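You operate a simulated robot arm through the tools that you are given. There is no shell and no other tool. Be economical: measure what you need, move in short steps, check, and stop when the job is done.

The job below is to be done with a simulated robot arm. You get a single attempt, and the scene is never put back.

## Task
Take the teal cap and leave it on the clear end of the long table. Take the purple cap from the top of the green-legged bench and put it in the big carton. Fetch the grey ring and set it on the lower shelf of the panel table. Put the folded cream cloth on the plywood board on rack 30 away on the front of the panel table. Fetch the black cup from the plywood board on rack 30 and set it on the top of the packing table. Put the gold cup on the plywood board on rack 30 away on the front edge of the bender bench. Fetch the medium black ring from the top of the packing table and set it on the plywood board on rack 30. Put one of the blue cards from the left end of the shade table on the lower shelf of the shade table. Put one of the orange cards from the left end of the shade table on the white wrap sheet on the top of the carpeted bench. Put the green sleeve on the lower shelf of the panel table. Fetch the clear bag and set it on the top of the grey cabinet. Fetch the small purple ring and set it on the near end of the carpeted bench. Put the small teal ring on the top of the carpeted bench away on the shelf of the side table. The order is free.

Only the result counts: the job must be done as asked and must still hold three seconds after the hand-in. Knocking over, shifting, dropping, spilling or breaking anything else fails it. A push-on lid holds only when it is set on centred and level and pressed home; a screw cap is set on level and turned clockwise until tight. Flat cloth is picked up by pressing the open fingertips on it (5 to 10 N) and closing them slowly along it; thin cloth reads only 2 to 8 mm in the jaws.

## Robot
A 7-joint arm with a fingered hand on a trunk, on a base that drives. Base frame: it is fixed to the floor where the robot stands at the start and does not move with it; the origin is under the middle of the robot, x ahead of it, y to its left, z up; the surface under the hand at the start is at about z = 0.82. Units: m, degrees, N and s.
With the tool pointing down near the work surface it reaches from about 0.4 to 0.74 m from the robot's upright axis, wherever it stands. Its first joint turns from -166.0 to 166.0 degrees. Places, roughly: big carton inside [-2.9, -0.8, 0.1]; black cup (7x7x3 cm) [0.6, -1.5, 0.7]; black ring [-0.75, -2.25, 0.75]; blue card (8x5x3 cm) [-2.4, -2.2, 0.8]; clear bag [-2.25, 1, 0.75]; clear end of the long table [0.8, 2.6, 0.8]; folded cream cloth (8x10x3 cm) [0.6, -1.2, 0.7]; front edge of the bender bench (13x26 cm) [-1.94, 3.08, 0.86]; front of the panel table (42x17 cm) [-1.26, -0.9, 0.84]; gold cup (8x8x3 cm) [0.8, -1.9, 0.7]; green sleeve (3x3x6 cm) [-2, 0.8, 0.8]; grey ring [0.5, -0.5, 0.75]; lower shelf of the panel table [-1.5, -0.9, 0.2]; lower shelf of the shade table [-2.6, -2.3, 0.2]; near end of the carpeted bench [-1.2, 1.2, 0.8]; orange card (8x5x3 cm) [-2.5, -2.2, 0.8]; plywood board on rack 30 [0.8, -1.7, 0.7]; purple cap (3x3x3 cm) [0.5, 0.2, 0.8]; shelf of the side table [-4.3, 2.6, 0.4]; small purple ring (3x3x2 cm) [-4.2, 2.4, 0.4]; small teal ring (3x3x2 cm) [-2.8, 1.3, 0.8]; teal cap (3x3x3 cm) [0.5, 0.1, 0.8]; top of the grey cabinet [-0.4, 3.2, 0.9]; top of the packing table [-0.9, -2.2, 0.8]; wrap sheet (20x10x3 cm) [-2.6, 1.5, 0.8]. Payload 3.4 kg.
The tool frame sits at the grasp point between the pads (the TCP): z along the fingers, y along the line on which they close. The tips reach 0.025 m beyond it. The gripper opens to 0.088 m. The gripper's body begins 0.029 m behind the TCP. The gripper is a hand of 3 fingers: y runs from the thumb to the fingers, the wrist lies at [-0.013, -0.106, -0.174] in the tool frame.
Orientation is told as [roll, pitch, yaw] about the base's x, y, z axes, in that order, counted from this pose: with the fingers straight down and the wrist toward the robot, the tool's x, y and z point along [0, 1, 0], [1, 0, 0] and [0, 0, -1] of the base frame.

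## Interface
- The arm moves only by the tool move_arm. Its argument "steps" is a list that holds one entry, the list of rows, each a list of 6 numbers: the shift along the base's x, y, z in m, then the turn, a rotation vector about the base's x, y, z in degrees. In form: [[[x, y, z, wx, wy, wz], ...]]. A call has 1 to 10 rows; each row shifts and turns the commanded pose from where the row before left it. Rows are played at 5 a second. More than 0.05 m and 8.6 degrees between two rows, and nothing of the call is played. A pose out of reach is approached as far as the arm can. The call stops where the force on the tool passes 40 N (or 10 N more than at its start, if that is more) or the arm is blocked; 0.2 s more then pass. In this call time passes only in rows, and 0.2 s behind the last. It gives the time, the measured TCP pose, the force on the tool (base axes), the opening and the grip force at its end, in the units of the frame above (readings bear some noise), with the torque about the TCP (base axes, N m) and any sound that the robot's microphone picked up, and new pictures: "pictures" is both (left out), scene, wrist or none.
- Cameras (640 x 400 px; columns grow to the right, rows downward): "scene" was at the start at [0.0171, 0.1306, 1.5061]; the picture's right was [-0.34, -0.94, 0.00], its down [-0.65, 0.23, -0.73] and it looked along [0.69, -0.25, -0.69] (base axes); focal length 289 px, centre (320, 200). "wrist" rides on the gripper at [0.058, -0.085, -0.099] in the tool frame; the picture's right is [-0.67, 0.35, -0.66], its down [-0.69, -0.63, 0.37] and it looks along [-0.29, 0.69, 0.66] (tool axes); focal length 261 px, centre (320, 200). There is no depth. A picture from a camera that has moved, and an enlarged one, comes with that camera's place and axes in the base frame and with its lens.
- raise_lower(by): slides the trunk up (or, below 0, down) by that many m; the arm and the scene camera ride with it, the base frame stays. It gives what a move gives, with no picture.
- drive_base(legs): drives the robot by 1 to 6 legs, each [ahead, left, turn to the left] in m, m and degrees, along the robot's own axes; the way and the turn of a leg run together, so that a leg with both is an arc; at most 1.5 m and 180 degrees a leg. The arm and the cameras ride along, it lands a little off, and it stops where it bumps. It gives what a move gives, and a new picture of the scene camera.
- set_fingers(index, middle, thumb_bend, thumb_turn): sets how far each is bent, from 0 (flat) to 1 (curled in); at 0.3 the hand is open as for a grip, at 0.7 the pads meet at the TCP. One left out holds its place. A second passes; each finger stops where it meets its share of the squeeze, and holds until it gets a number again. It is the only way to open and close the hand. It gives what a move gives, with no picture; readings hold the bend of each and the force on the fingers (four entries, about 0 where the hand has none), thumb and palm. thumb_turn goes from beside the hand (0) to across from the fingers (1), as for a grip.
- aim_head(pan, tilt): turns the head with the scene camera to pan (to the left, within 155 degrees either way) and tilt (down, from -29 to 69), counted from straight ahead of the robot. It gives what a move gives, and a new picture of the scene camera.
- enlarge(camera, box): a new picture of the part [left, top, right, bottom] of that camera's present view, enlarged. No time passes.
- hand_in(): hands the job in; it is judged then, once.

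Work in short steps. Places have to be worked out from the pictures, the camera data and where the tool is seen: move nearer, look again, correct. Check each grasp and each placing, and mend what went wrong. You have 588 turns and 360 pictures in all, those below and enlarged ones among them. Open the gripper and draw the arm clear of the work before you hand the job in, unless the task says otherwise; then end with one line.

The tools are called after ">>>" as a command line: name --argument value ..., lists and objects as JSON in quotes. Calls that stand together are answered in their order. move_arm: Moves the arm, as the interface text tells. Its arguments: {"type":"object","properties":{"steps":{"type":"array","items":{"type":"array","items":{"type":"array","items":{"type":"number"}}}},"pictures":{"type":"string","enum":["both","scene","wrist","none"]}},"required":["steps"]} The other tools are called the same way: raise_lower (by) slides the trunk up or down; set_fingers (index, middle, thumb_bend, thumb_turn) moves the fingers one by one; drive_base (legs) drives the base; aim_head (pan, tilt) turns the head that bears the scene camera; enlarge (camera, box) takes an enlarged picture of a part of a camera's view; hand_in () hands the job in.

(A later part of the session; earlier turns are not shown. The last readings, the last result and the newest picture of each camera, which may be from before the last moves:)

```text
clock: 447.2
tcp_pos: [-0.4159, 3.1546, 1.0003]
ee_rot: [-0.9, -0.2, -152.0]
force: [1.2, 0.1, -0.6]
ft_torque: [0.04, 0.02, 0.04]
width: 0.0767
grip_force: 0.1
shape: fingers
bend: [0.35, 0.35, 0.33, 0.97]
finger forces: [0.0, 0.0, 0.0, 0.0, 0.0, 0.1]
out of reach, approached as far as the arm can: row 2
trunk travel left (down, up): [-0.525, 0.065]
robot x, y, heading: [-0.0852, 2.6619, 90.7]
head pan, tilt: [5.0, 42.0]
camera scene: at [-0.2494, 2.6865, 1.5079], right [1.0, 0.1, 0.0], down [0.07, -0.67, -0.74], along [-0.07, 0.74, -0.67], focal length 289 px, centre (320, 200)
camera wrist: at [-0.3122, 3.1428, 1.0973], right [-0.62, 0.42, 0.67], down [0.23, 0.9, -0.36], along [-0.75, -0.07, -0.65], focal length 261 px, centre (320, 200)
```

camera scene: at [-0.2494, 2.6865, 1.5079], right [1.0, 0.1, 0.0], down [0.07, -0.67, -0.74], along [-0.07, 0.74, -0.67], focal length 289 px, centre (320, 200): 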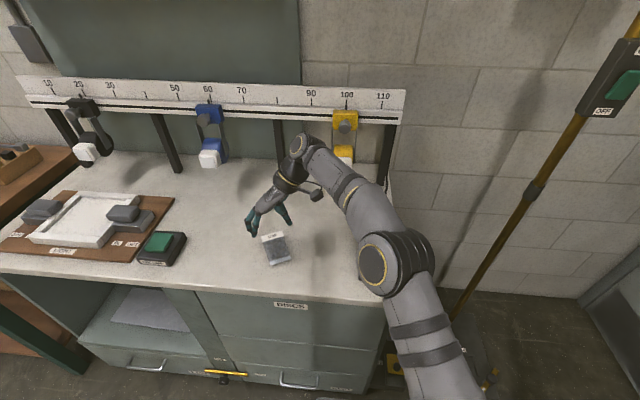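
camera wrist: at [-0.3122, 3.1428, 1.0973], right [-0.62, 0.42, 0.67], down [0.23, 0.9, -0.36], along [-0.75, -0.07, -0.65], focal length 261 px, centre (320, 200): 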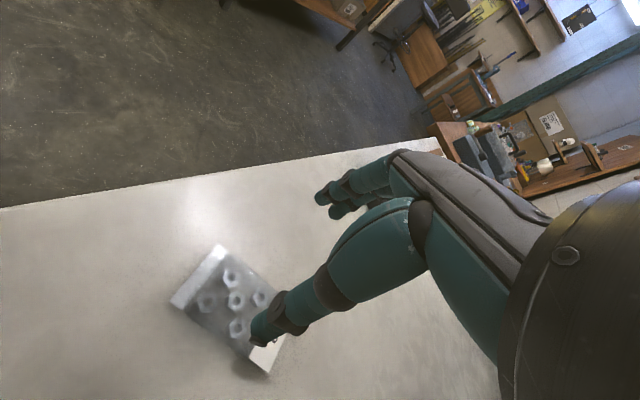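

The bag lies on the cabinet top. Next is the purple cap: I'll back off and restore the hand to its normal pose in front of the robot.

>>> drive_base --legs '[[-0.5, 0, 0]]'

>>> move_arm --steps '[[[0.03, -0.005, 0.004, 0, 0, -8], [0.03, -0.005, 0.004, 0, 0, -8], [0.03, -0.005, 0.004, 0, 0, -8], [0.03, -0.005, 0.004, 0, 0, -8], [0.03, -0.005, 0.004, 0, 0, -8], [0.03, -0.005, 0.004, 0, 0, -8], [0.03, -0.005, 0.004, 0, 0, -8], [0.03, -0.005, 0.004, 0, 0, -8], [0.03, -0.005, 0.004, 0, 0, -8], [0.03, -0.005, 0.004, 0, 0, -8]]]' --pictures "none"

>>> move_arm --steps '[[[0.01, 0, 0, 0, 0, -8], [0.01, 0, 0, 0, 0, -8], [0.01, 0, 0, 0, 0, -8], [0.01, 0, 0, 0, 0, -8], [0.0, 0, 0, 0, 0, -6]]]' --pictures "none"

>>> drive_base --legs '[[-1.0, 0, 0], [-0.95, 0, 0]]'

```text
clock: 450.1
tcp_pos: [-0.4123, 2.6535, 0.9989]
ee_rot: [-0.7, -0.3, -151.4]
force: [0.2, -1.1, 0.3]
ft_torque: [-0.01, 0.0, 0.04]
width: 0.0767
grip_force: 0.1
shape: fingers
bend: [0.35, 0.35, 0.33, 0.97]
finger forces: [0.0, 0.0, 0.0, 0.1, 0.1, 0.0]
trunk travel left (down, up): [-0.525, 0.065]
robot x, y, heading: [-0.0714, 2.1651, 91.2]
head pan, tilt: [5.0, 42.0]
camera scene: at [-0.2414, 2.187, 1.508], right [0.99, 0.11, 0.0], down [0.07, -0.67, -0.74], along [-0.08, 0.74, -0.67], focal length 289 px, centre (320, 200)
```

scene: 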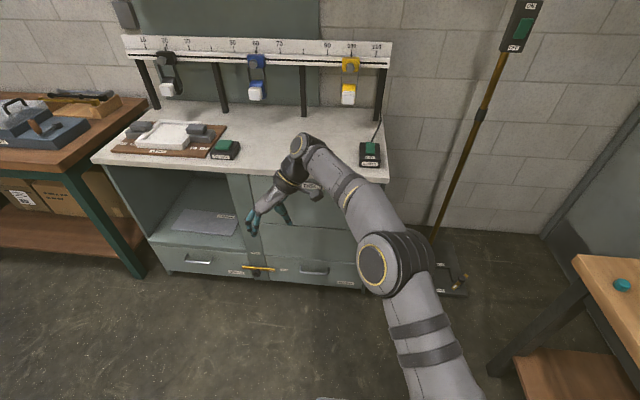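

```text
clock: 452.3
tcp_pos: [-0.1113, 2.6044, 1.0412]
ee_rot: [-0.7, -0.2, 128.5]
force: [-0.4, 0.6, 0.3]
ft_torque: [0.01, 0.02, 0.0]
width: 0.0765
grip_force: 0.0
shape: fingers
bend: [0.35, 0.35, 0.33, 0.97]
finger forces: [0.0, 0.0, 0.0, 0.1, 0.0, 0.0]
trunk travel left (down, up): [-0.525, 0.065]
robot x, y, heading: [-0.0737, 2.1683, 91.2]
head pan, tilt: [5.0, 42.0]
```

```text
clock: 453.5
tcp_pos: [-0.0726, 2.6037, 1.0388]
ee_rot: [-0.8, -0.3, 90.5]
force: [-0.3, -0.3, -0.5]
ft_torque: [0.01, 0.01, 0.01]
width: 0.0765
grip_force: 0.0
shape: fingers
bend: [0.35, 0.35, 0.33, 0.97]
finger forces: [0.0, 0.1, 0.0, 0.0, 0.0, 0.1]
trunk travel left (down, up): [-0.525, 0.065]
robot x, y, heading: [-0.079, 2.1659, 91.2]
head pan, tilt: [5.0, 42.0]
```

```text
clock: 463.3
tcp_pos: [-0.0399, 0.6502, 1.0384]
ee_rot: [-0.7, -0.4, 89.3]
force: [-0.5, 0.4, -0.1]
ft_torque: [-0.01, 0.0, 0.04]
width: 0.0764
grip_force: 0.1
shape: fingers
bend: [0.35, 0.35, 0.33, 0.97]
finger forces: [0.0, 0.0, 0.0, 0.0, 0.0, 0.0]
trunk travel left (down, up): [-0.525, 0.065]
robot x, y, heading: [-0.0545, 0.2158, 90.0]
head pan, tilt: [5.0, 42.0]
camera scene: at [-0.2189, 0.2399, 1.508], right [1.0, 0.09, 0.0], down [0.06, -0.67, -0.74], along [-0.06, 0.74, -0.67], focal length 289 px, centre (320, 200)
```

scene: 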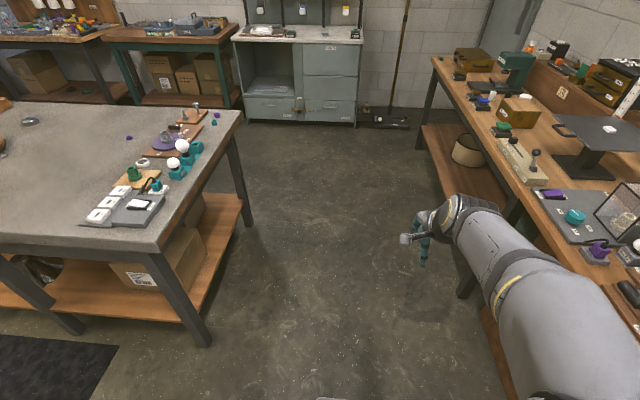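

I'll turn to face the bench and move the hand above the purple cap.

>>> drive_base --legs '[[0, 0, -87]]'

>>> enlarge --camera "wrist" --box '[0, 0, 640, 400]'

```text
clock: 467.4
tcp_pos: [0.384, 0.2221, 1.0389]
ee_rot: [-0.6, -0.3, 1.8]
force: [0.6, -0.7, -0.5]
ft_torque: [0.03, -0.01, 0.02]
width: 0.0764
grip_force: 0.2
shape: fingers
bend: [0.35, 0.35, 0.33, 0.97]
finger forces: [0.0, 0.0, 0.1, 0.1, 0.0, 0.0]
trunk travel left (down, up): [-0.525, 0.065]
robot x, y, heading: [-0.056, 0.216, 2.4]
head pan, tilt: [5.0, 42.0]
camera scene: at [-0.0371, 0.3827, 1.508], right [0.13, -0.99, 0.0], down [-0.66, -0.09, -0.74], along [0.74, 0.1, -0.67], focal length 289 px, centre (320, 200)
```

scene: 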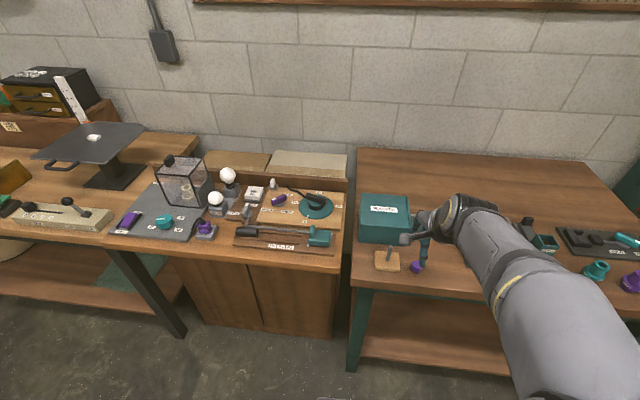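

```text
1.00 times, centred on (320, 200) of wrist (not enlarged: the box is as wide or as high as the picture)
camera zoom: at [0.297, 0.2791, 1.137], right [0.36, -0.65, 0.67], down [-0.61, -0.71, -0.36], along [0.71, -0.27, -0.65], focal length 261 px, centre (320, 200)
```

zoom: 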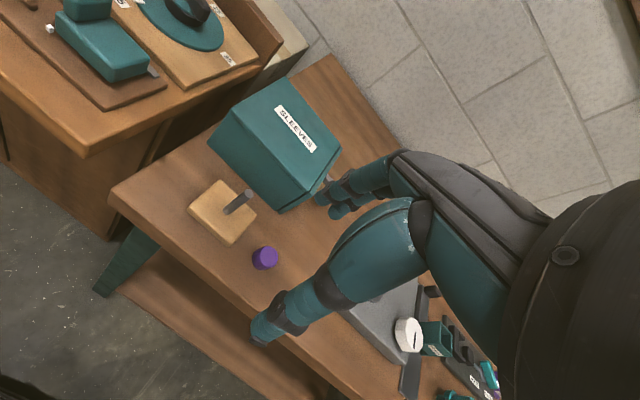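

The cap is at (0.468, 0.179), with the green box corner near (0.535, 0.21). I'll preshape narrow and approach.

>>> set_fingers --index 0.46 --middle 0.46 --thumb_bend 0.43

>>> move_arm --steps '[[[0.028, -0.015, 0, 0, 0, 0], [0.028, -0.015, 0, 0, 0, 0], [0.028, -0.013, -0.03, 0, 0, 0], [0, 0, -0.04, 0, 0, 0], [0, 0, -0.03, 0, 0, 0]]]' --pictures "wrist"

```text
clock: 468.4
tcp_pos: [0.3831, 0.2224, 1.0388]
ee_rot: [-0.7, -0.3, 1.7]
force: [0.6, 0.6, -0.7]
ft_torque: [-0.01, 0.02, -0.03]
width: 0.0542
grip_force: 0.1
shape: fingers
bend: [0.46, 0.46, 0.43, 0.97]
finger forces: [0.0, 0.0, 0.0, 0.0, 0.0, 0.0]
trunk travel left (down, up): [-0.525, 0.065]
robot x, y, heading: [-0.0497, 0.2156, 2.6]
head pan, tilt: [5.0, 42.0]
```

```text
clock: 469.6
tcp_pos: [0.4647, 0.1803, 0.9382]
ee_rot: [-0.8, -0.3, 1.5]
force: [0.6, 0.5, 0.0]
ft_torque: [-0.02, -0.03, -0.01]
width: 0.054
grip_force: 0.0
shape: fingers
bend: [0.46, 0.46, 0.43, 0.97]
finger forces: [0.0, 0.1, 0.0, 0.0, 0.0, 0.1]
trunk travel left (down, up): [-0.525, 0.065]
robot x, y, heading: [-0.0529, 0.2173, 2.4]
head pan, tilt: [5.0, 42.0]
camera wrist: at [0.3786, 0.2377, 1.0359], right [0.37, -0.65, 0.67], down [-0.61, -0.71, -0.36], along [0.71, -0.27, -0.65], focal length 261 px, centre (320, 200)
```

wrist: 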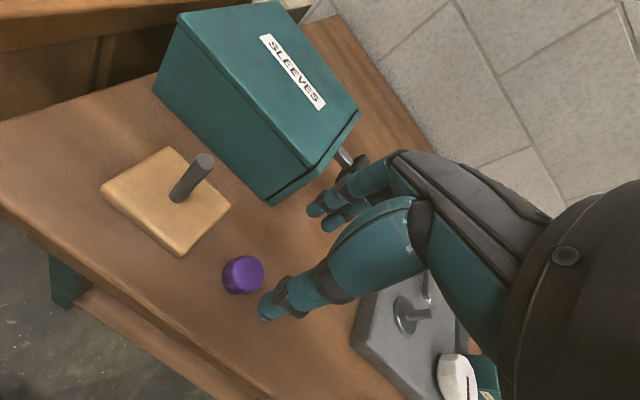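

>>> move_arm --steps '[[[0.006, -0.001, -0.04, 0, 0, 0], [0, 0, -0.03, 0, 0, 0], [0, 0, -0.016, 0, 0, 0]]]' --pictures "none"

>>> set_fingers --index 0.7 --middle 0.7 --thumb_bend 0.7

>>> move_arm --steps '[[[0, 0, 0.03, 0, 0, 0], [0, 0, 0.04, 0, 0, 0], [0, 0, 0.045, 0, 0, 0], [-0.03, 0, 0.03, 0, 0, 0], [-0.03, 0, 0.03, 0, 0, 0]]]' --pictures "wrist"

```text
clock: 470.4
tcp_pos: [0.473, 0.1786, 0.854]
ee_rot: [-0.7, -0.3, 1.7]
force: [-0.1, 0.7, 0.4]
ft_torque: [0.01, 0.04, 0.0]
width: 0.0542
grip_force: 0.1
shape: fingers
bend: [0.46, 0.46, 0.43, 0.97]
finger forces: [0.0, 0.0, 0.1, 0.0, 0.0, 0.1]
trunk travel left (down, up): [-0.525, 0.065]
robot x, y, heading: [-0.054, 0.2184, 2.4]
head pan, tilt: [5.0, 42.0]
```

```text
clock: 471.4
tcp_pos: [0.4727, 0.1793, 0.8545]
ee_rot: [-0.7, -0.2, 1.7]
force: [0.2, 0.7, -0.1]
ft_torque: [-0.03, 0.03, -0.01]
width: 0.0175
grip_force: 8.1
shape: fingers
bend: [0.63, 0.65, 0.61, 0.96]
finger forces: [3.4, 4.1, 0.1, 0.0, 7.9, 0.0]
trunk travel left (down, up): [-0.525, 0.065]
robot x, y, heading: [-0.0538, 0.2134, 2.3]
head pan, tilt: [5.0, 42.0]
```

```text
clock: 472.6
tcp_pos: [0.4102, 0.182, 1.0329]
ee_rot: [-0.7, -0.4, 1.7]
force: [0.7, 0.4, 0.6]
ft_torque: [-0.03, 0.0, -0.01]
width: 0.0168
grip_force: 7.6
shape: fingers
bend: [0.64, 0.66, 0.61, 0.96]
finger forces: [3.1, 4.1, 0.0, 0.0, 7.6, 0.0]
trunk travel left (down, up): [-0.525, 0.065]
robot x, y, heading: [-0.0524, 0.219, 2.5]
head pan, tilt: [5.0, 42.0]
camera wrist: at [0.3244, 0.2378, 1.1295], right [0.37, -0.65, 0.67], down [-0.61, -0.71, -0.36], along [0.71, -0.27, -0.65], focal length 261 px, centre (320, 200)
```

wrist: 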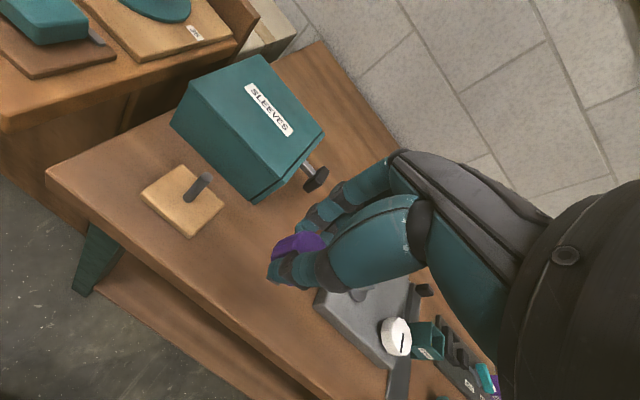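

The purple cap is held. I'll back off and turn around toward the carton.

>>> drive_base --legs '[[-0.3, 0, 0], [0, 0, 171]]'

>>> aim_head --pan 10 --tilt 25

```text
clock: 481.7
tcp_pos: [-0.8094, 0.2916, 1.0319]
ee_rot: [-0.7, -0.2, 175.0]
force: [0.0, 0.5, -0.4]
ft_torque: [0.04, 0.04, 0.02]
width: 0.0157
grip_force: 7.3
shape: fingers
bend: [0.64, 0.66, 0.62, 0.96]
finger forces: [3.3, 4.1, 0.0, 0.0, 7.1, 0.0]
trunk travel left (down, up): [-0.525, 0.065]
robot x, y, heading: [-0.3486, 0.2035, 175.6]
head pan, tilt: [5.0, 42.0]
camera scene: at [-0.3876, 0.0399, 1.508], right [-0.01, 1.0, 0.0], down [0.67, 0.01, -0.74], along [-0.74, -0.01, -0.67], focal length 289 px, centre (320, 200)
```

scene: 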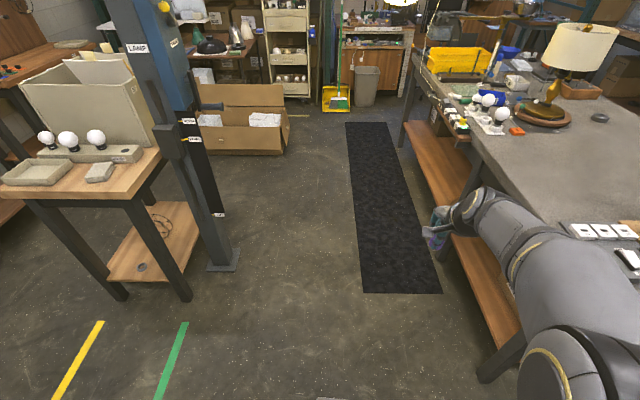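

```text
clock: 482.5
tcp_pos: [-0.8092, 0.2915, 1.0316]
ee_rot: [-0.7, -0.4, 175.1]
force: [0.8, 0.0, -1.1]
ft_torque: [0.02, -0.03, 0.0]
width: 0.0155
grip_force: 6.7
shape: fingers
bend: [0.64, 0.66, 0.62, 0.96]
finger forces: [3.3, 4.0, 0.0, 0.0, 7.1, 0.1]
trunk travel left (down, up): [-0.525, 0.065]
robot x, y, heading: [-0.3461, 0.2024, 175.7]
head pan, tilt: [10.0, 25.0]
camera scene: at [-0.3957, 0.0318, 1.5342], right [-0.1, 1.0, 0.0], down [0.42, 0.04, -0.91], along [-0.9, -0.09, -0.42], focal length 289 px, centre (320, 200)
```

scene: 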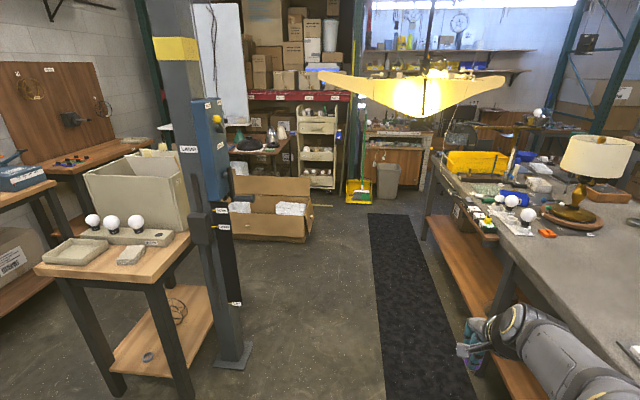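

The carton is on the floor at x≈-2.72 and beyond, y -1.08 to -0.32. I'll lower the trunk, which also keeps the head clear of the pendant lamp, and drive over.

>>> raise_lower --by -0.4

>>> drive_base --legs '[[0, 0, 4.3], [1.2, 0.2, 0], [0.62, 0, 0]]'

>>> aim_head --pan 30 --tilt 35

```text
clock: 486.4
tcp_pos: [-0.8084, 0.2928, 0.6317]
ee_rot: [-0.8, -0.3, 174.9]
force: [-0.2, 0.2, 0.0]
ft_torque: [-0.01, 0.01, 0.01]
width: 0.0155
grip_force: 7.0
shape: fingers
bend: [0.64, 0.66, 0.62, 0.96]
finger forces: [3.2, 3.9, 0.1, 0.1, 7.1, 0.1]
trunk travel left (down, up): [-0.125, 0.465]
robot x, y, heading: [-0.3494, 0.1999, 175.5]
head pan, tilt: [10.0, 25.0]
```

```text
clock: 496.1
tcp_pos: [-2.6482, 0.1619, 0.6324]
ee_rot: [-0.7, -0.3, 176.0]
force: [0.5, -0.6, -0.5]
ft_torque: [0.01, 0.02, 0.02]
width: 0.0154
grip_force: 7.1
shape: fingers
bend: [0.64, 0.66, 0.62, 0.96]
finger forces: [3.2, 4.0, 0.0, 0.0, 7.2, 0.0]
trunk travel left (down, up): [-0.125, 0.465]
robot x, y, heading: [-2.1889, 0.0813, 176.8]
head pan, tilt: [10.0, 25.0]
camera scene: at [-2.2297, -0.0906, 1.1343], right [-0.12, 0.99, 0.0], down [0.42, 0.05, -0.91], along [-0.9, -0.1, -0.42], focal length 289 px, centre (320, 200)
```

scene: 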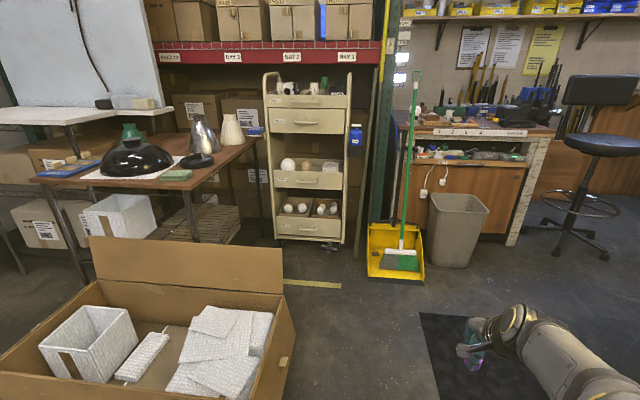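

```text
clock: 496.9
tcp_pos: [-2.6467, 0.1624, 0.6308]
ee_rot: [-0.7, -0.3, 175.9]
force: [0.2, 0.5, -0.5]
ft_torque: [0.03, -0.04, -0.01]
width: 0.0154
grip_force: 7.4
shape: fingers
bend: [0.64, 0.66, 0.62, 0.96]
finger forces: [3.2, 4.0, 0.0, 0.0, 7.2, 0.1]
trunk travel left (down, up): [-0.125, 0.465]
robot x, y, heading: [-2.1883, 0.0792, 176.4]
head pan, tilt: [30.0, 35.0]
camera scene: at [-2.217, -0.1194, 1.1185], right [-0.45, 0.89, 0.0], down [0.51, 0.26, -0.82], along [-0.73, -0.37, -0.57], focal length 289 px, centre (320, 200)
```

scene: 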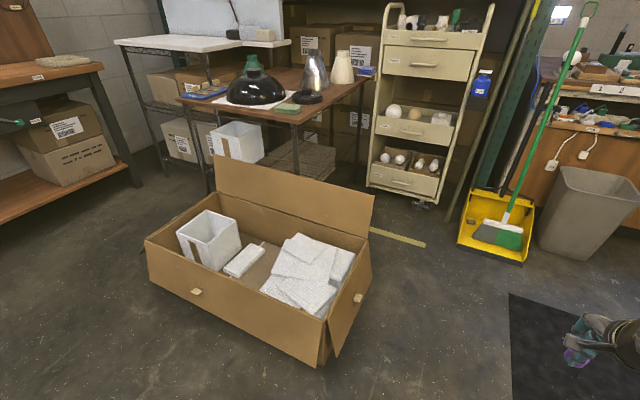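

Carton interior: x -3.28 to -2.7, y -1.22 to -0.36, with free floor near (-2.83, -0.82). I'll strafe left in front of it.

>>> drive_base --legs '[[0, 0.5, 3.4], [0, 0.4, 0]]'

>>> aim_head --pan 0 --tilt 55

```text
clock: 501.9
tcp_pos: [-2.6599, -0.7597, 0.6308]
ee_rot: [-0.7, -0.4, -179.5]
force: [0.4, 0.2, 0.2]
ft_torque: [0.0, 0.02, -0.02]
width: 0.0158
grip_force: 7.4
shape: fingers
bend: [0.64, 0.66, 0.62, 0.96]
finger forces: [3.3, 4.1, 0.0, 0.1, 7.2, 0.1]
trunk travel left (down, up): [-0.125, 0.465]
robot x, y, heading: [-2.1942, -0.8035, -178.9]
head pan, tilt: [30.0, 35.0]
camera scene: at [-2.2082, -1.0067, 1.1185], right [-0.52, 0.86, 0.0], down [0.49, 0.3, -0.82], along [-0.7, -0.42, -0.57], focal length 289 px, centre (320, 200)
```

scene: 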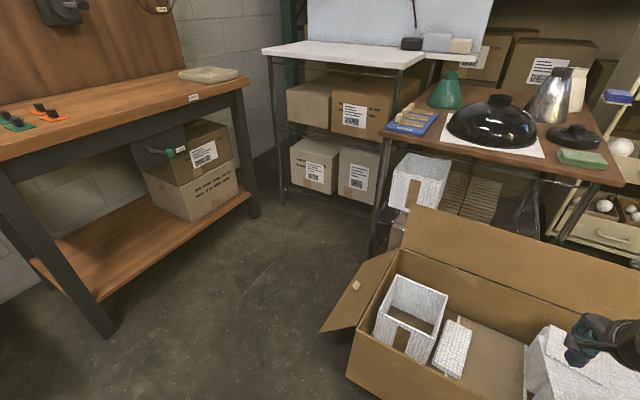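

```text
clock: 502.9
tcp_pos: [-2.6606, -0.759, 0.6306]
ee_rot: [-0.6, -0.3, -179.5]
force: [-0.1, -1.0, -0.4]
ft_torque: [0.0, -0.02, -0.05]
width: 0.0157
grip_force: 6.6
shape: fingers
bend: [0.64, 0.66, 0.62, 0.96]
finger forces: [3.2, 4.1, 0.0, 0.0, 7.0, 0.1]
trunk travel left (down, up): [-0.125, 0.465]
robot x, y, heading: [-2.1945, -0.8033, -179.0]
head pan, tilt: [0.0, 55.0]
camera scene: at [-2.2049, -0.9627, 1.0903], right [-0.02, 1.0, 0.0], down [0.82, 0.02, -0.57], along [-0.57, -0.01, -0.82], focal length 289 px, centre (320, 200)
```

scene: 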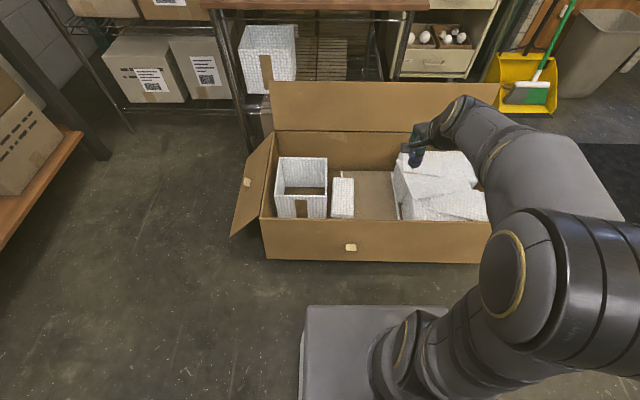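

The free floor between the white pack and the sheets is near (-2.93, -0.715). I'll move up, lower the trunk fully, and position the hand over it.

>>> drive_base --legs '[[0.11, 0, 0]]'

>>> raise_lower --by -0.12

>>> move_arm --steps '[[[-0.04, 0.01, -0.02, 0, 0, 0], [-0.04, 0.01, -0.02, 0, 0, 0], [-0.04, 0.015, -0.02, 0, 0, 0], [-0.035, 0.01, -0.03, 0, 0, 0], [0, 0, -0.04, 0, 0, 0], [0, 0, -0.04, 0, 0, 0], [0, 0, -0.04, 0, 0, 0]]]' --pictures "both"

```text
clock: 504.1
tcp_pos: [-2.7671, -0.7617, 0.6308]
ee_rot: [-0.7, -0.3, -179.5]
force: [-0.5, -0.2, 0.0]
ft_torque: [0.0, 0.04, 0.02]
width: 0.0156
grip_force: 7.0
shape: fingers
bend: [0.64, 0.66, 0.62, 0.96]
finger forces: [3.2, 4.0, 0.1, 0.0, 7.1, 0.0]
trunk travel left (down, up): [-0.125, 0.465]
robot x, y, heading: [-2.3032, -0.8063, -178.8]
head pan, tilt: [0.0, 55.0]
camera scene: at [-2.3131, -0.9647, 1.0903], right [-0.02, 1.0, 0.0], down [0.82, 0.02, -0.57], along [-0.57, -0.01, -0.82], focal length 289 px, centre (320, 200)
```

scene: 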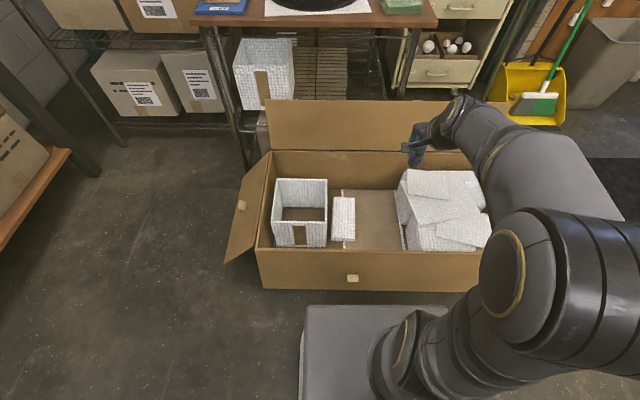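

```text
clock: 505.6
tcp_pos: [-2.7675, -0.7625, 0.5121]
ee_rot: [-0.8, -0.3, -179.6]
force: [-0.7, 0.5, 0.7]
ft_torque: [-0.05, -0.05, 0.01]
width: 0.0159
grip_force: 7.2
shape: fingers
bend: [0.64, 0.66, 0.62, 0.96]
finger forces: [3.2, 4.0, 0.0, 0.0, 7.0, 0.1]
trunk travel left (down, up): [-0.005, 0.585]
robot x, y, heading: [-2.3051, -0.8039, -178.7]
head pan, tilt: [0.0, 55.0]
```

```text
clock: 507.1
tcp_pos: [-2.9253, -0.7177, 0.3011]
ee_rot: [-0.7, -0.4, -179.6]
force: [0.3, 0.0, 0.6]
ft_torque: [-0.03, 0.02, -0.01]
width: 0.0153
grip_force: 7.1
shape: fingers
bend: [0.64, 0.66, 0.62, 0.96]
finger forces: [2.9, 3.9, 0.0, 0.0, 7.1, 0.0]
trunk travel left (down, up): [-0.005, 0.585]
robot x, y, heading: [-2.3022, -0.8074, -178.8]
head pan, tilt: [0.0, 55.0]
camera scene: at [-2.3131, -0.9647, 0.9703], right [-0.02, 1.0, 0.0], down [0.82, 0.02, -0.57], along [-0.57, -0.01, -0.82], focal length 289 px, centre (320, 200)
camera wrist: at [-2.8385, -0.7751, 0.3989], right [-0.35, 0.66, 0.67], down [0.62, 0.69, -0.36], along [-0.7, 0.29, -0.65], focal length 261 px, centre (320, 200)
```

scene: 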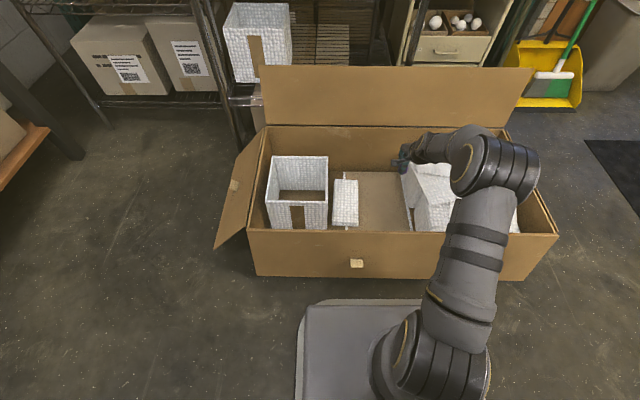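
wrist: 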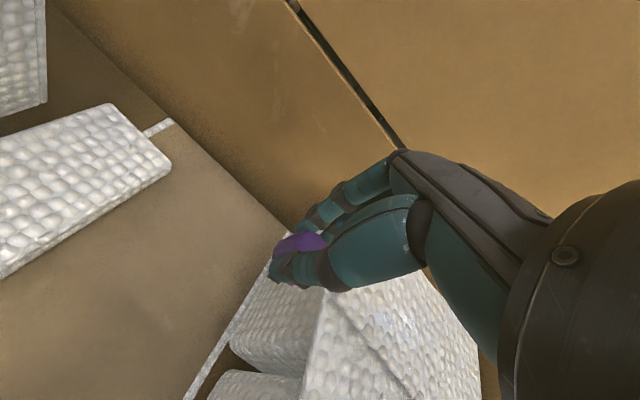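

The floor beneath is clear between the pack (y≈-0.83) and the sheets (y≈-0.65). I'll shift to y -0.738 and lower.

>>> move_arm --steps '[[[0, -0.02, -0.03, 0, 0, 0], [0, 0, -0.04, 0, 0, 0], [0, 0, -0.04, 0, 0, 0], [0, 0, -0.03, 0, 0, 0]]]' --pictures "both"

```text
clock: 508.1
tcp_pos: [-2.9233, -0.7364, 0.1613]
ee_rot: [-0.8, -0.2, -179.6]
force: [-0.3, 0.1, 0.0]
ft_torque: [0.02, -0.04, 0.01]
width: 0.0148
grip_force: 6.3
shape: fingers
bend: [0.65, 0.66, 0.62, 0.96]
finger forces: [2.8, 3.9, 0.0, 0.0, 6.9, 0.0]
trunk travel left (down, up): [-0.005, 0.585]
robot x, y, heading: [-2.3047, -0.8097, -178.9]
head pan, tilt: [0.0, 55.0]
camera scene: at [-2.3131, -0.9647, 0.9703], right [-0.02, 1.0, 0.0], down [0.82, 0.02, -0.57], along [-0.57, -0.01, -0.82], focal length 289 px, centre (320, 200)
camera wrist: at [-2.8367, -0.7941, 0.2579], right [-0.35, 0.66, 0.67], down [0.62, 0.69, -0.36], along [-0.7, 0.29, -0.65], focal length 261 px, centre (320, 200)
```

scene: 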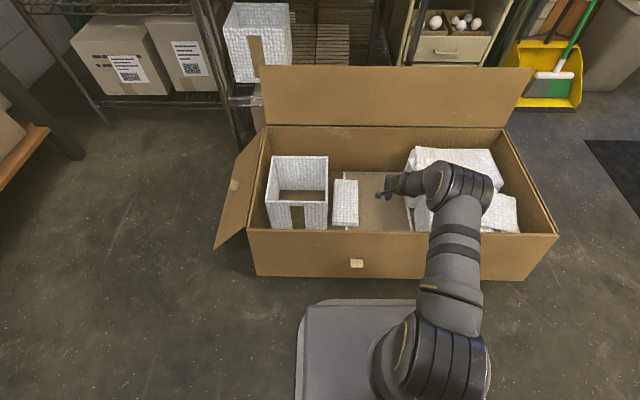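
wrist: 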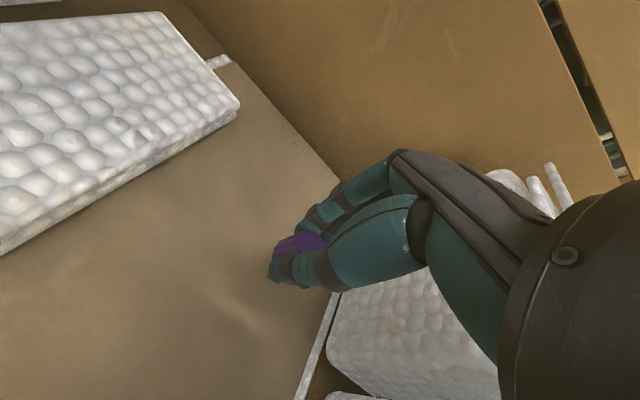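

Good clearance. I'll keep lowering toward the carton floor.

>>> move_arm --steps '[[[0, 0, -0.03, 0, 0, 0], [0, 0, -0.025, 0, 0, 0], [0, 0, -0.015, 0, 0, 0], [0, 0, -0.01, 0, 0, 0]]]' --pictures "wrist"

```text
clock: 509.0
tcp_pos: [-2.9307, -0.7364, 0.103]
ee_rot: [-0.8, -1.6, -179.8]
force: [7.3, -2.7, 26.3]
ft_torque: [-0.2, -0.93, -0.04]
width: 0.0165
grip_force: 16.1
shape: fingers
bend: [0.69, 0.68, 0.6, 0.95]
finger forces: [1.3, 1.8, 0.0, 0.1, 28.4, 0.0]
trunk travel left (down, up): [-0.005, 0.585]
robot x, y, heading: [-2.3025, -0.8106, -179.0]
head pan, tilt: [0.0, 55.0]
stopped in row 4: the force on the tool passed its limit at 56 N (the readings are from after the stop); the commanded pose is now the measured one
camera wrist: at [-2.8426, -0.7944, 0.1991], right [-0.33, 0.66, 0.67], down [0.62, 0.69, -0.37], along [-0.71, 0.29, -0.64], focal length 261 px, centre (320, 200)
```

wrist: 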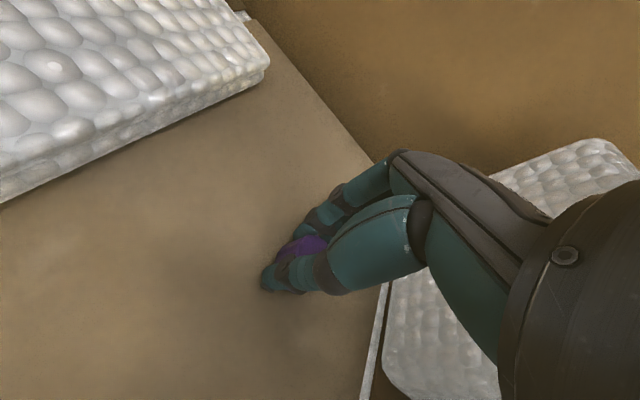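

Touching the carton floor. I'll ease up, release, and lift out.

>>> move_arm --steps '[[[0, 0, 0.004, 0, 0, 0]]]' --pictures "none"

>>> set_fingers --index 0.5 --middle 0.5 --thumb_bend 0.45

>>> move_arm --steps '[[[0, 0, 0.04, 0, 0, 0], [0, 0, 0.045, 0, 0, 0], [0, 0, 0.045, 0, 0, 0], [0, 0, 0.045, 0, 0, 0], [0, 0, 0.045, 0, 0, 0], [0.03, 0, 0.035, 0, 0, 0]]]' --pictures "wrist"

```text
clock: 509.4
tcp_pos: [-2.9301, -0.7351, 0.1027]
ee_rot: [-0.8, -1.0, -179.7]
force: [2.3, -0.2, 5.0]
ft_torque: [-0.08, -0.14, -0.03]
width: 0.0147
grip_force: 8.4
shape: fingers
bend: [0.67, 0.67, 0.61, 0.95]
finger forces: [2.3, 3.8, 0.0, 0.0, 10.9, 0.1]
trunk travel left (down, up): [-0.005, 0.585]
robot x, y, heading: [-2.3044, -0.807, -178.9]
head pan, tilt: [0.0, 55.0]
```

```text
clock: 510.4
tcp_pos: [-2.9301, -0.735, 0.1036]
ee_rot: [-0.8, -1.2, -179.7]
force: [0.0, 0.2, 0.8]
ft_torque: [-0.01, -0.01, 0.01]
width: 0.0467
grip_force: 0.2
shape: fingers
bend: [0.5, 0.51, 0.45, 0.97]
finger forces: [0.0, 0.9, 0.0, 0.1, 0.0, 0.0]
trunk travel left (down, up): [-0.005, 0.585]
robot x, y, heading: [-2.302, -0.8089, -178.7]
head pan, tilt: [0.0, 55.0]
```

```text
clock: 511.8
tcp_pos: [-2.897, -0.7376, 0.3562]
ee_rot: [-0.9, -1.1, -179.7]
force: [-0.3, -0.8, -0.6]
ft_torque: [-0.02, 0.0, -0.02]
width: 0.0471
grip_force: 0.0
shape: fingers
bend: [0.5, 0.5, 0.45, 0.97]
finger forces: [0.0, 0.0, 0.0, 0.0, 0.1, 0.0]
trunk travel left (down, up): [-0.005, 0.585]
robot x, y, heading: [-2.3018, -0.8051, -179.1]
head pan, tilt: [0.0, 55.0]
camera wrist: at [-2.8097, -0.7967, 0.452], right [-0.34, 0.66, 0.67], down [0.62, 0.69, -0.37], along [-0.71, 0.29, -0.64], focal length 261 px, centre (320, 200)
```

wrist: 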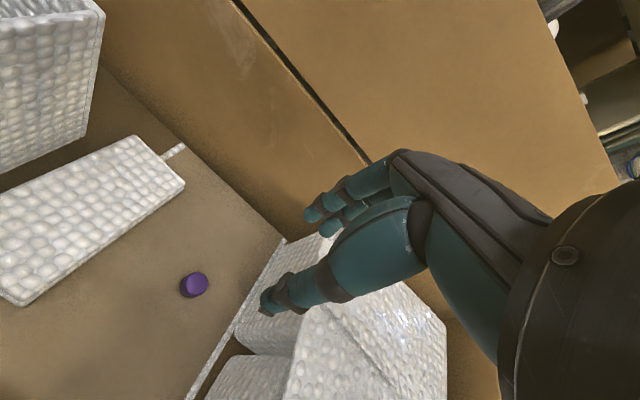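

The purple cap is in the carton. I'll raise the trunk, retract the arm, and turn toward the shade table.

>>> raise_lower --by 0.4

>>> raise_lower --by 0.12

>>> move_arm --steps '[[[0.04, 0, 0.02, 0, 0, 0], [0.04, 0, 0.02, 0, 0, 0], [0.04, 0, 0.03, 0, 0, 0], [0.02, 0, 0.04, 0, 0, 0], [0, 0, 0.04, 0, 0, 0]]]' --pictures "none"

>>> drive_base --legs '[[-0.06, 0, 0], [0, 0, 87]]'

>>> aim_head --pan 0 --tilt 32

```text
clock: 515.6
tcp_pos: [-2.8974, -0.7378, 0.7551]
ee_rot: [-0.8, -1.1, -179.7]
force: [-0.3, -0.1, -0.8]
ft_torque: [-0.01, 0.0, -0.02]
width: 0.0468
grip_force: 0.1
shape: fingers
bend: [0.5, 0.5, 0.45, 0.97]
finger forces: [0.0, 0.0, 0.0, 0.1, 0.1, 0.0]
trunk travel left (down, up): [-0.405, 0.185]
robot x, y, heading: [-2.3049, -0.8032, -179.0]
head pan, tilt: [0.0, 55.0]
```

```text
clock: 517.1
tcp_pos: [-2.8978, -0.7383, 0.8749]
ee_rot: [-0.8, -1.1, -179.7]
force: [0.8, -0.3, 0.2]
ft_torque: [0.04, -0.01, -0.02]
width: 0.0468
grip_force: 0.2
shape: fingers
bend: [0.5, 0.5, 0.45, 0.97]
finger forces: [0.1, 0.1, 0.1, 0.1, 0.0, 0.0]
trunk travel left (down, up): [-0.525, 0.065]
robot x, y, heading: [-2.3046, -0.8105, -178.9]
head pan, tilt: [0.0, 55.0]
```

```text
clock: 518.3
tcp_pos: [-2.7599, -0.7393, 1.0223]
ee_rot: [-0.7, -1.1, -179.7]
force: [0.9, 0.1, 0.0]
ft_torque: [0.01, 0.02, -0.03]
width: 0.0468
grip_force: 0.1
shape: fingers
bend: [0.5, 0.5, 0.45, 0.97]
finger forces: [0.1, 0.1, 0.1, 0.0, 0.0, 0.0]
trunk travel left (down, up): [-0.525, 0.065]
robot x, y, heading: [-2.3051, -0.809, -179.0]
head pan, tilt: [0.0, 55.0]
```

```text
clock: 523.0
tcp_pos: [-2.3351, -1.2588, 1.0216]
ee_rot: [-0.8, -1.1, -92.6]
force: [-0.2, -0.7, -0.6]
ft_torque: [0.01, 0.0, 0.0]
width: 0.0468
grip_force: 0.1
shape: fingers
bend: [0.5, 0.5, 0.45, 0.97]
finger forces: [0.0, 0.1, 0.0, 0.1, 0.0, 0.1]
trunk travel left (down, up): [-0.525, 0.065]
robot x, y, heading: [-2.2402, -0.805, -91.7]
head pan, tilt: [0.0, 55.0]
camera scene: at [-2.0881, -0.8222, 1.4903], right [-1.0, 0.03, 0.0], down [0.02, 0.82, -0.57], along [-0.02, -0.57, -0.82], focal length 289 px, centre (320, 200)
```

scene: 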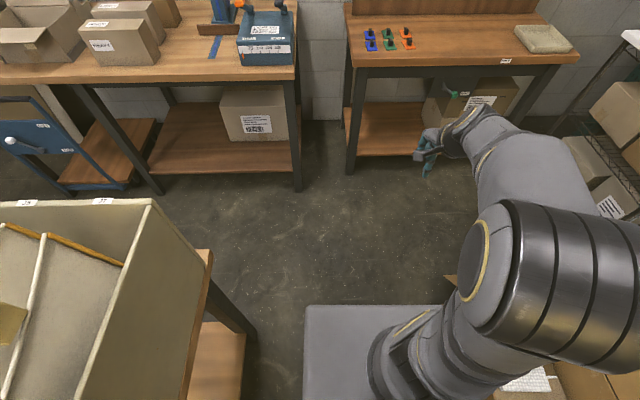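

```text
clock: 523.8
tcp_pos: [-2.3347, -1.2593, 1.0225]
ee_rot: [-0.9, -1.0, -92.4]
force: [0.5, -0.2, 0.2]
ft_torque: [0.01, 0.03, -0.02]
width: 0.047
grip_force: 0.1
shape: fingers
bend: [0.5, 0.5, 0.45, 0.97]
finger forces: [0.0, 0.0, 0.0, 0.0, 0.1, 0.0]
trunk travel left (down, up): [-0.525, 0.065]
robot x, y, heading: [-2.2462, -0.8033, -91.6]
head pan, tilt: [0.0, 32.0]
camera scene: at [-2.0887, -0.8396, 1.5231], right [-1.0, 0.03, 0.0], down [0.02, 0.53, -0.85], along [-0.03, -0.85, -0.53], focal length 289 px, centre (320, 200)
```

scene: 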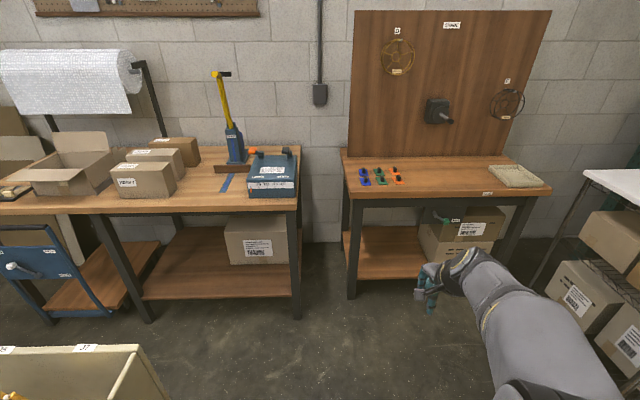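

Shade table: front edge y≈-1.96, left front corner x≈-2.24. Three pairs of cards (blue, green, orange) sit near y -2.1 to -2.2. I'll drive up to it.

>>> drive_base --legs '[[0.3, 0, 1.6], [0.4, 0, 0]]'

>>> aim_head --pan -5 --tilt 50

>>> enlarge --camera "scene" --box '[300, 80, 540, 230]'

```text
clock: 528.0
tcp_pos: [-2.3323, -1.9733, 1.0217]
ee_rot: [-0.8, -1.1, -91.0]
force: [0.8, -0.2, -0.1]
ft_torque: [-0.02, -0.03, 0.02]
width: 0.0468
grip_force: 0.1
shape: fingers
bend: [0.5, 0.5, 0.45, 0.97]
finger forces: [0.0, 0.1, 0.0, 0.0, 0.0, 0.1]
trunk travel left (down, up): [-0.525, 0.065]
robot x, y, heading: [-2.2543, -1.519, -90.1]
head pan, tilt: [0.0, 32.0]
camera scene: at [-2.0963, -1.5477, 1.5231], right [-1.0, 0.0, 0.0], down [0.0, 0.53, -0.85], along [0.0, -0.85, -0.53], focal length 289 px, centre (320, 200)
```

scene: 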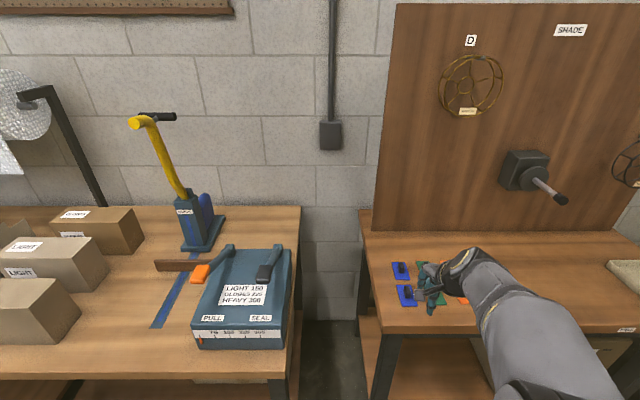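

```text
clock: 528.8
tcp_pos: [-2.332, -1.9737, 1.022]
ee_rot: [-0.8, -1.2, -91.1]
force: [0.6, -0.1, 0.6]
ft_torque: [-0.01, 0.01, 0.0]
width: 0.0467
grip_force: 0.0
shape: fingers
bend: [0.5, 0.5, 0.45, 0.97]
finger forces: [0.0, 0.0, 0.0, 0.1, 0.0, 0.0]
trunk travel left (down, up): [-0.525, 0.065]
robot x, y, heading: [-2.2552, -1.5165, -90.3]
head pan, tilt: [-5.0, 50.0]
camera scene: at [-2.103, -1.5344, 1.4968], right [-1.0, 0.09, 0.0], down [0.07, 0.76, -0.64], along [-0.06, -0.64, -0.77], focal length 289 px, centre (320, 200)
```

scene: 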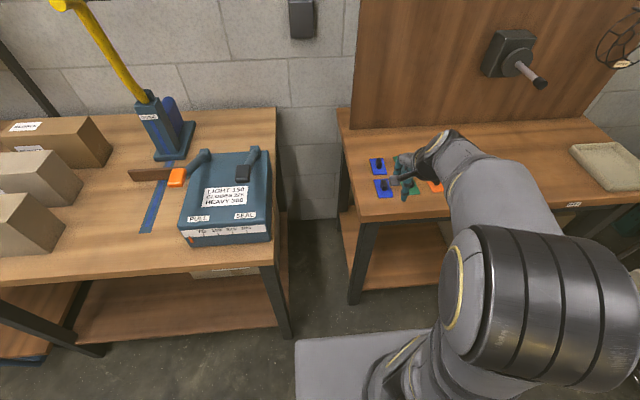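

```text
2.67 times, centred on (420, 155) of scene
camera zoom: at [-2.103, -1.5344, 1.4968], right [-1.0, 0.09, 0.0], down [0.07, 0.76, -0.64], along [-0.06, -0.64, -0.77], focal length 770 px, centre (53, 320)
```

zoom: 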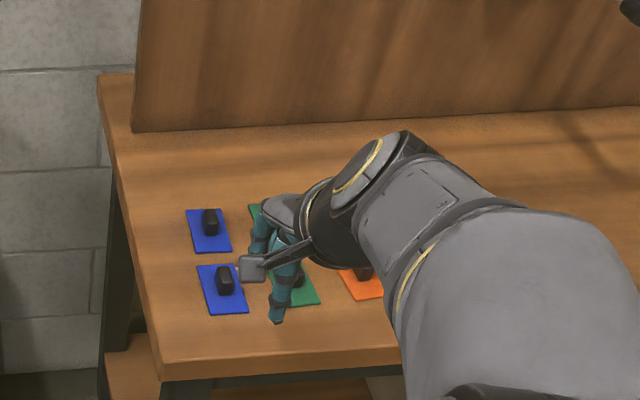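

Each card is a flat plate with a small black upright handle. Front blue handle is at about (-2.354, -2.111). I'll rotate the hand -78° to close along x and go above it.

>>> move_arm --steps '[[[-0.002, -0.015, -0.005, 0, 0, -8], [-0.002, -0.015, -0.005, 0, 0, -8], [-0.002, -0.015, -0.005, 0, 0, -8], [-0.002, -0.015, -0.005, 0, 0, -8], [-0.002, -0.015, -0.005, 0, 0, -8], [-0.002, -0.015, -0.005, 0, 0, -8], [-0.002, -0.015, -0.005, 0, 0, -8], [-0.002, -0.015, -0.005, 0, 0, -8], [-0.002, -0.015, -0.01, 0, 0, -8], [-0.002, -0.002, -0.03, 0, 0, -6]]]' --pictures "wrist"

```text
clock: 531.0
tcp_pos: [-2.3496, -2.1104, 0.9435]
ee_rot: [-0.7, -1.2, -169.1]
force: [0.5, 0.1, 0.7]
ft_torque: [-0.01, 0.01, 0.02]
width: 0.047
grip_force: 0.0
shape: fingers
bend: [0.5, 0.5, 0.45, 0.97]
finger forces: [0.0, 0.0, 0.1, 0.0, 0.0, 0.0]
trunk travel left (down, up): [-0.525, 0.065]
robot x, y, heading: [-2.2569, -1.5181, -90.2]
head pan, tilt: [-5.0, 50.0]
camera wrist: at [-2.2527, -2.1524, 1.0387], right [-0.45, 0.59, 0.67], down [0.48, 0.8, -0.37], along [-0.75, 0.15, -0.64], focal length 261 px, centre (320, 200)
```

wrist: 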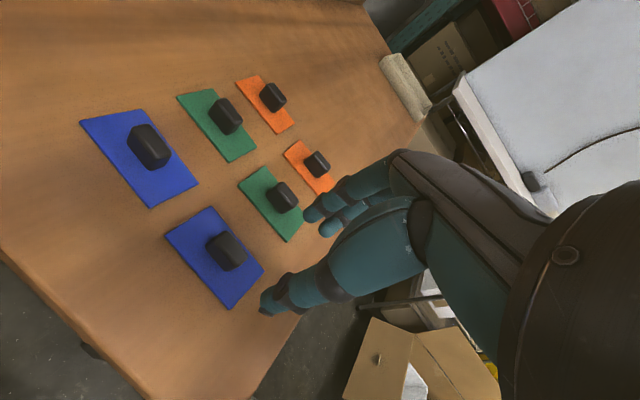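

The front blue handle refines to (-2.349, -2.134), narrow side along x. I'll align and descend to z≈0.873.

>>> move_arm --steps '[[[0.0, -0.023, -0.03, 0, 0, 0], [0, 0, -0.025, 0, 0, 0], [0, 0, -0.015, 0, 0, 0]]]' --pictures "wrist"

```text
clock: 531.8
tcp_pos: [-2.3511, -2.1329, 0.8737]
ee_rot: [-0.6, -1.1, -169.0]
force: [0.4, 0.2, -0.1]
ft_torque: [0.0, -0.01, 0.01]
width: 0.0467
grip_force: 0.0
shape: fingers
bend: [0.5, 0.5, 0.45, 0.97]
finger forces: [0.0, 0.0, 0.0, 0.1, 0.0, 0.0]
trunk travel left (down, up): [-0.525, 0.065]
robot x, y, heading: [-2.2538, -1.522, -89.9]
head pan, tilt: [-5.0, 50.0]
camera wrist: at [-2.2542, -2.1734, 0.97], right [-0.46, 0.59, 0.67], down [0.48, 0.8, -0.37], along [-0.75, 0.15, -0.64], focal length 261 px, centre (320, 200)
```

wrist: 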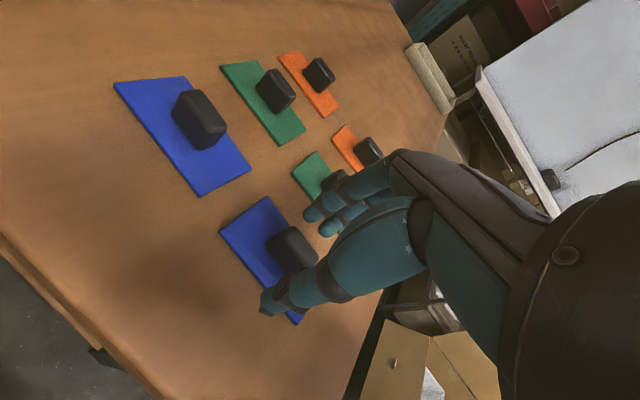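

>>> move_arm --steps '[[[0, 0, -0.006, 0, 0, 0]]]' --pictures "none"

>>> set_fingers --index 0.72 --middle 0.72 --thumb_bend 0.7

>>> move_arm --steps '[[[0, 0, 0.02, 0, 0, 0], [0, 0, 0.04, 0, 0, 0], [0, 0, 0.04, 0, 0, 0]]]' --pictures "wrist"

```text
clock: 532.2
tcp_pos: [-2.3506, -2.1323, 0.8668]
ee_rot: [-0.7, -1.1, -169.1]
force: [0.6, 0.3, 0.3]
ft_torque: [0.01, 0.04, 0.02]
width: 0.0468
grip_force: 0.1
shape: fingers
bend: [0.5, 0.5, 0.45, 0.97]
finger forces: [0.0, 0.1, 0.0, 0.0, 0.1, 0.1]
trunk travel left (down, up): [-0.525, 0.065]
robot x, y, heading: [-2.2557, -1.5184, -90.1]
head pan, tilt: [-5.0, 50.0]
```

```text
clock: 533.2
tcp_pos: [-2.3517, -2.1323, 0.8657]
ee_rot: [-0.8, -1.1, -169.0]
force: [0.5, 0.2, 0.8]
ft_torque: [-0.02, -0.06, 0.02]
width: 0.0094
grip_force: 6.2
shape: fingers
bend: [0.71, 0.71, 0.62, 0.97]
finger forces: [4.1, 2.1, 0.1, 0.0, 6.4, 0.0]
trunk travel left (down, up): [-0.525, 0.065]
robot x, y, heading: [-2.2562, -1.5176, -90.4]
head pan, tilt: [-5.0, 50.0]
```

```text
clock: 534.0
tcp_pos: [-2.3523, -2.134, 0.9674]
ee_rot: [-0.9, -1.1, -169.0]
force: [-0.3, 0.4, 0.5]
ft_torque: [0.02, 0.01, 0.02]
width: 0.0095
grip_force: 6.2
shape: fingers
bend: [0.71, 0.71, 0.62, 0.97]
finger forces: [4.3, 1.9, 0.1, 0.0, 6.2, 0.1]
trunk travel left (down, up): [-0.525, 0.065]
robot x, y, heading: [-2.2525, -1.5215, -90.4]
head pan, tilt: [-5.0, 50.0]
camera wrist: at [-2.2555, -2.1759, 1.0648], right [-0.46, 0.58, 0.67], down [0.48, 0.8, -0.37], along [-0.75, 0.15, -0.64], focal length 261 px, centre (320, 200)
```

wrist: 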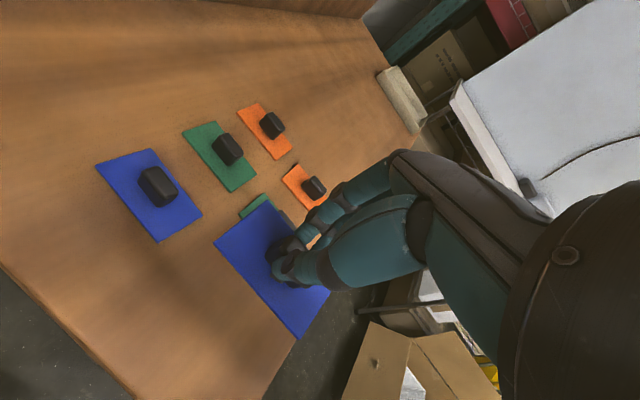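

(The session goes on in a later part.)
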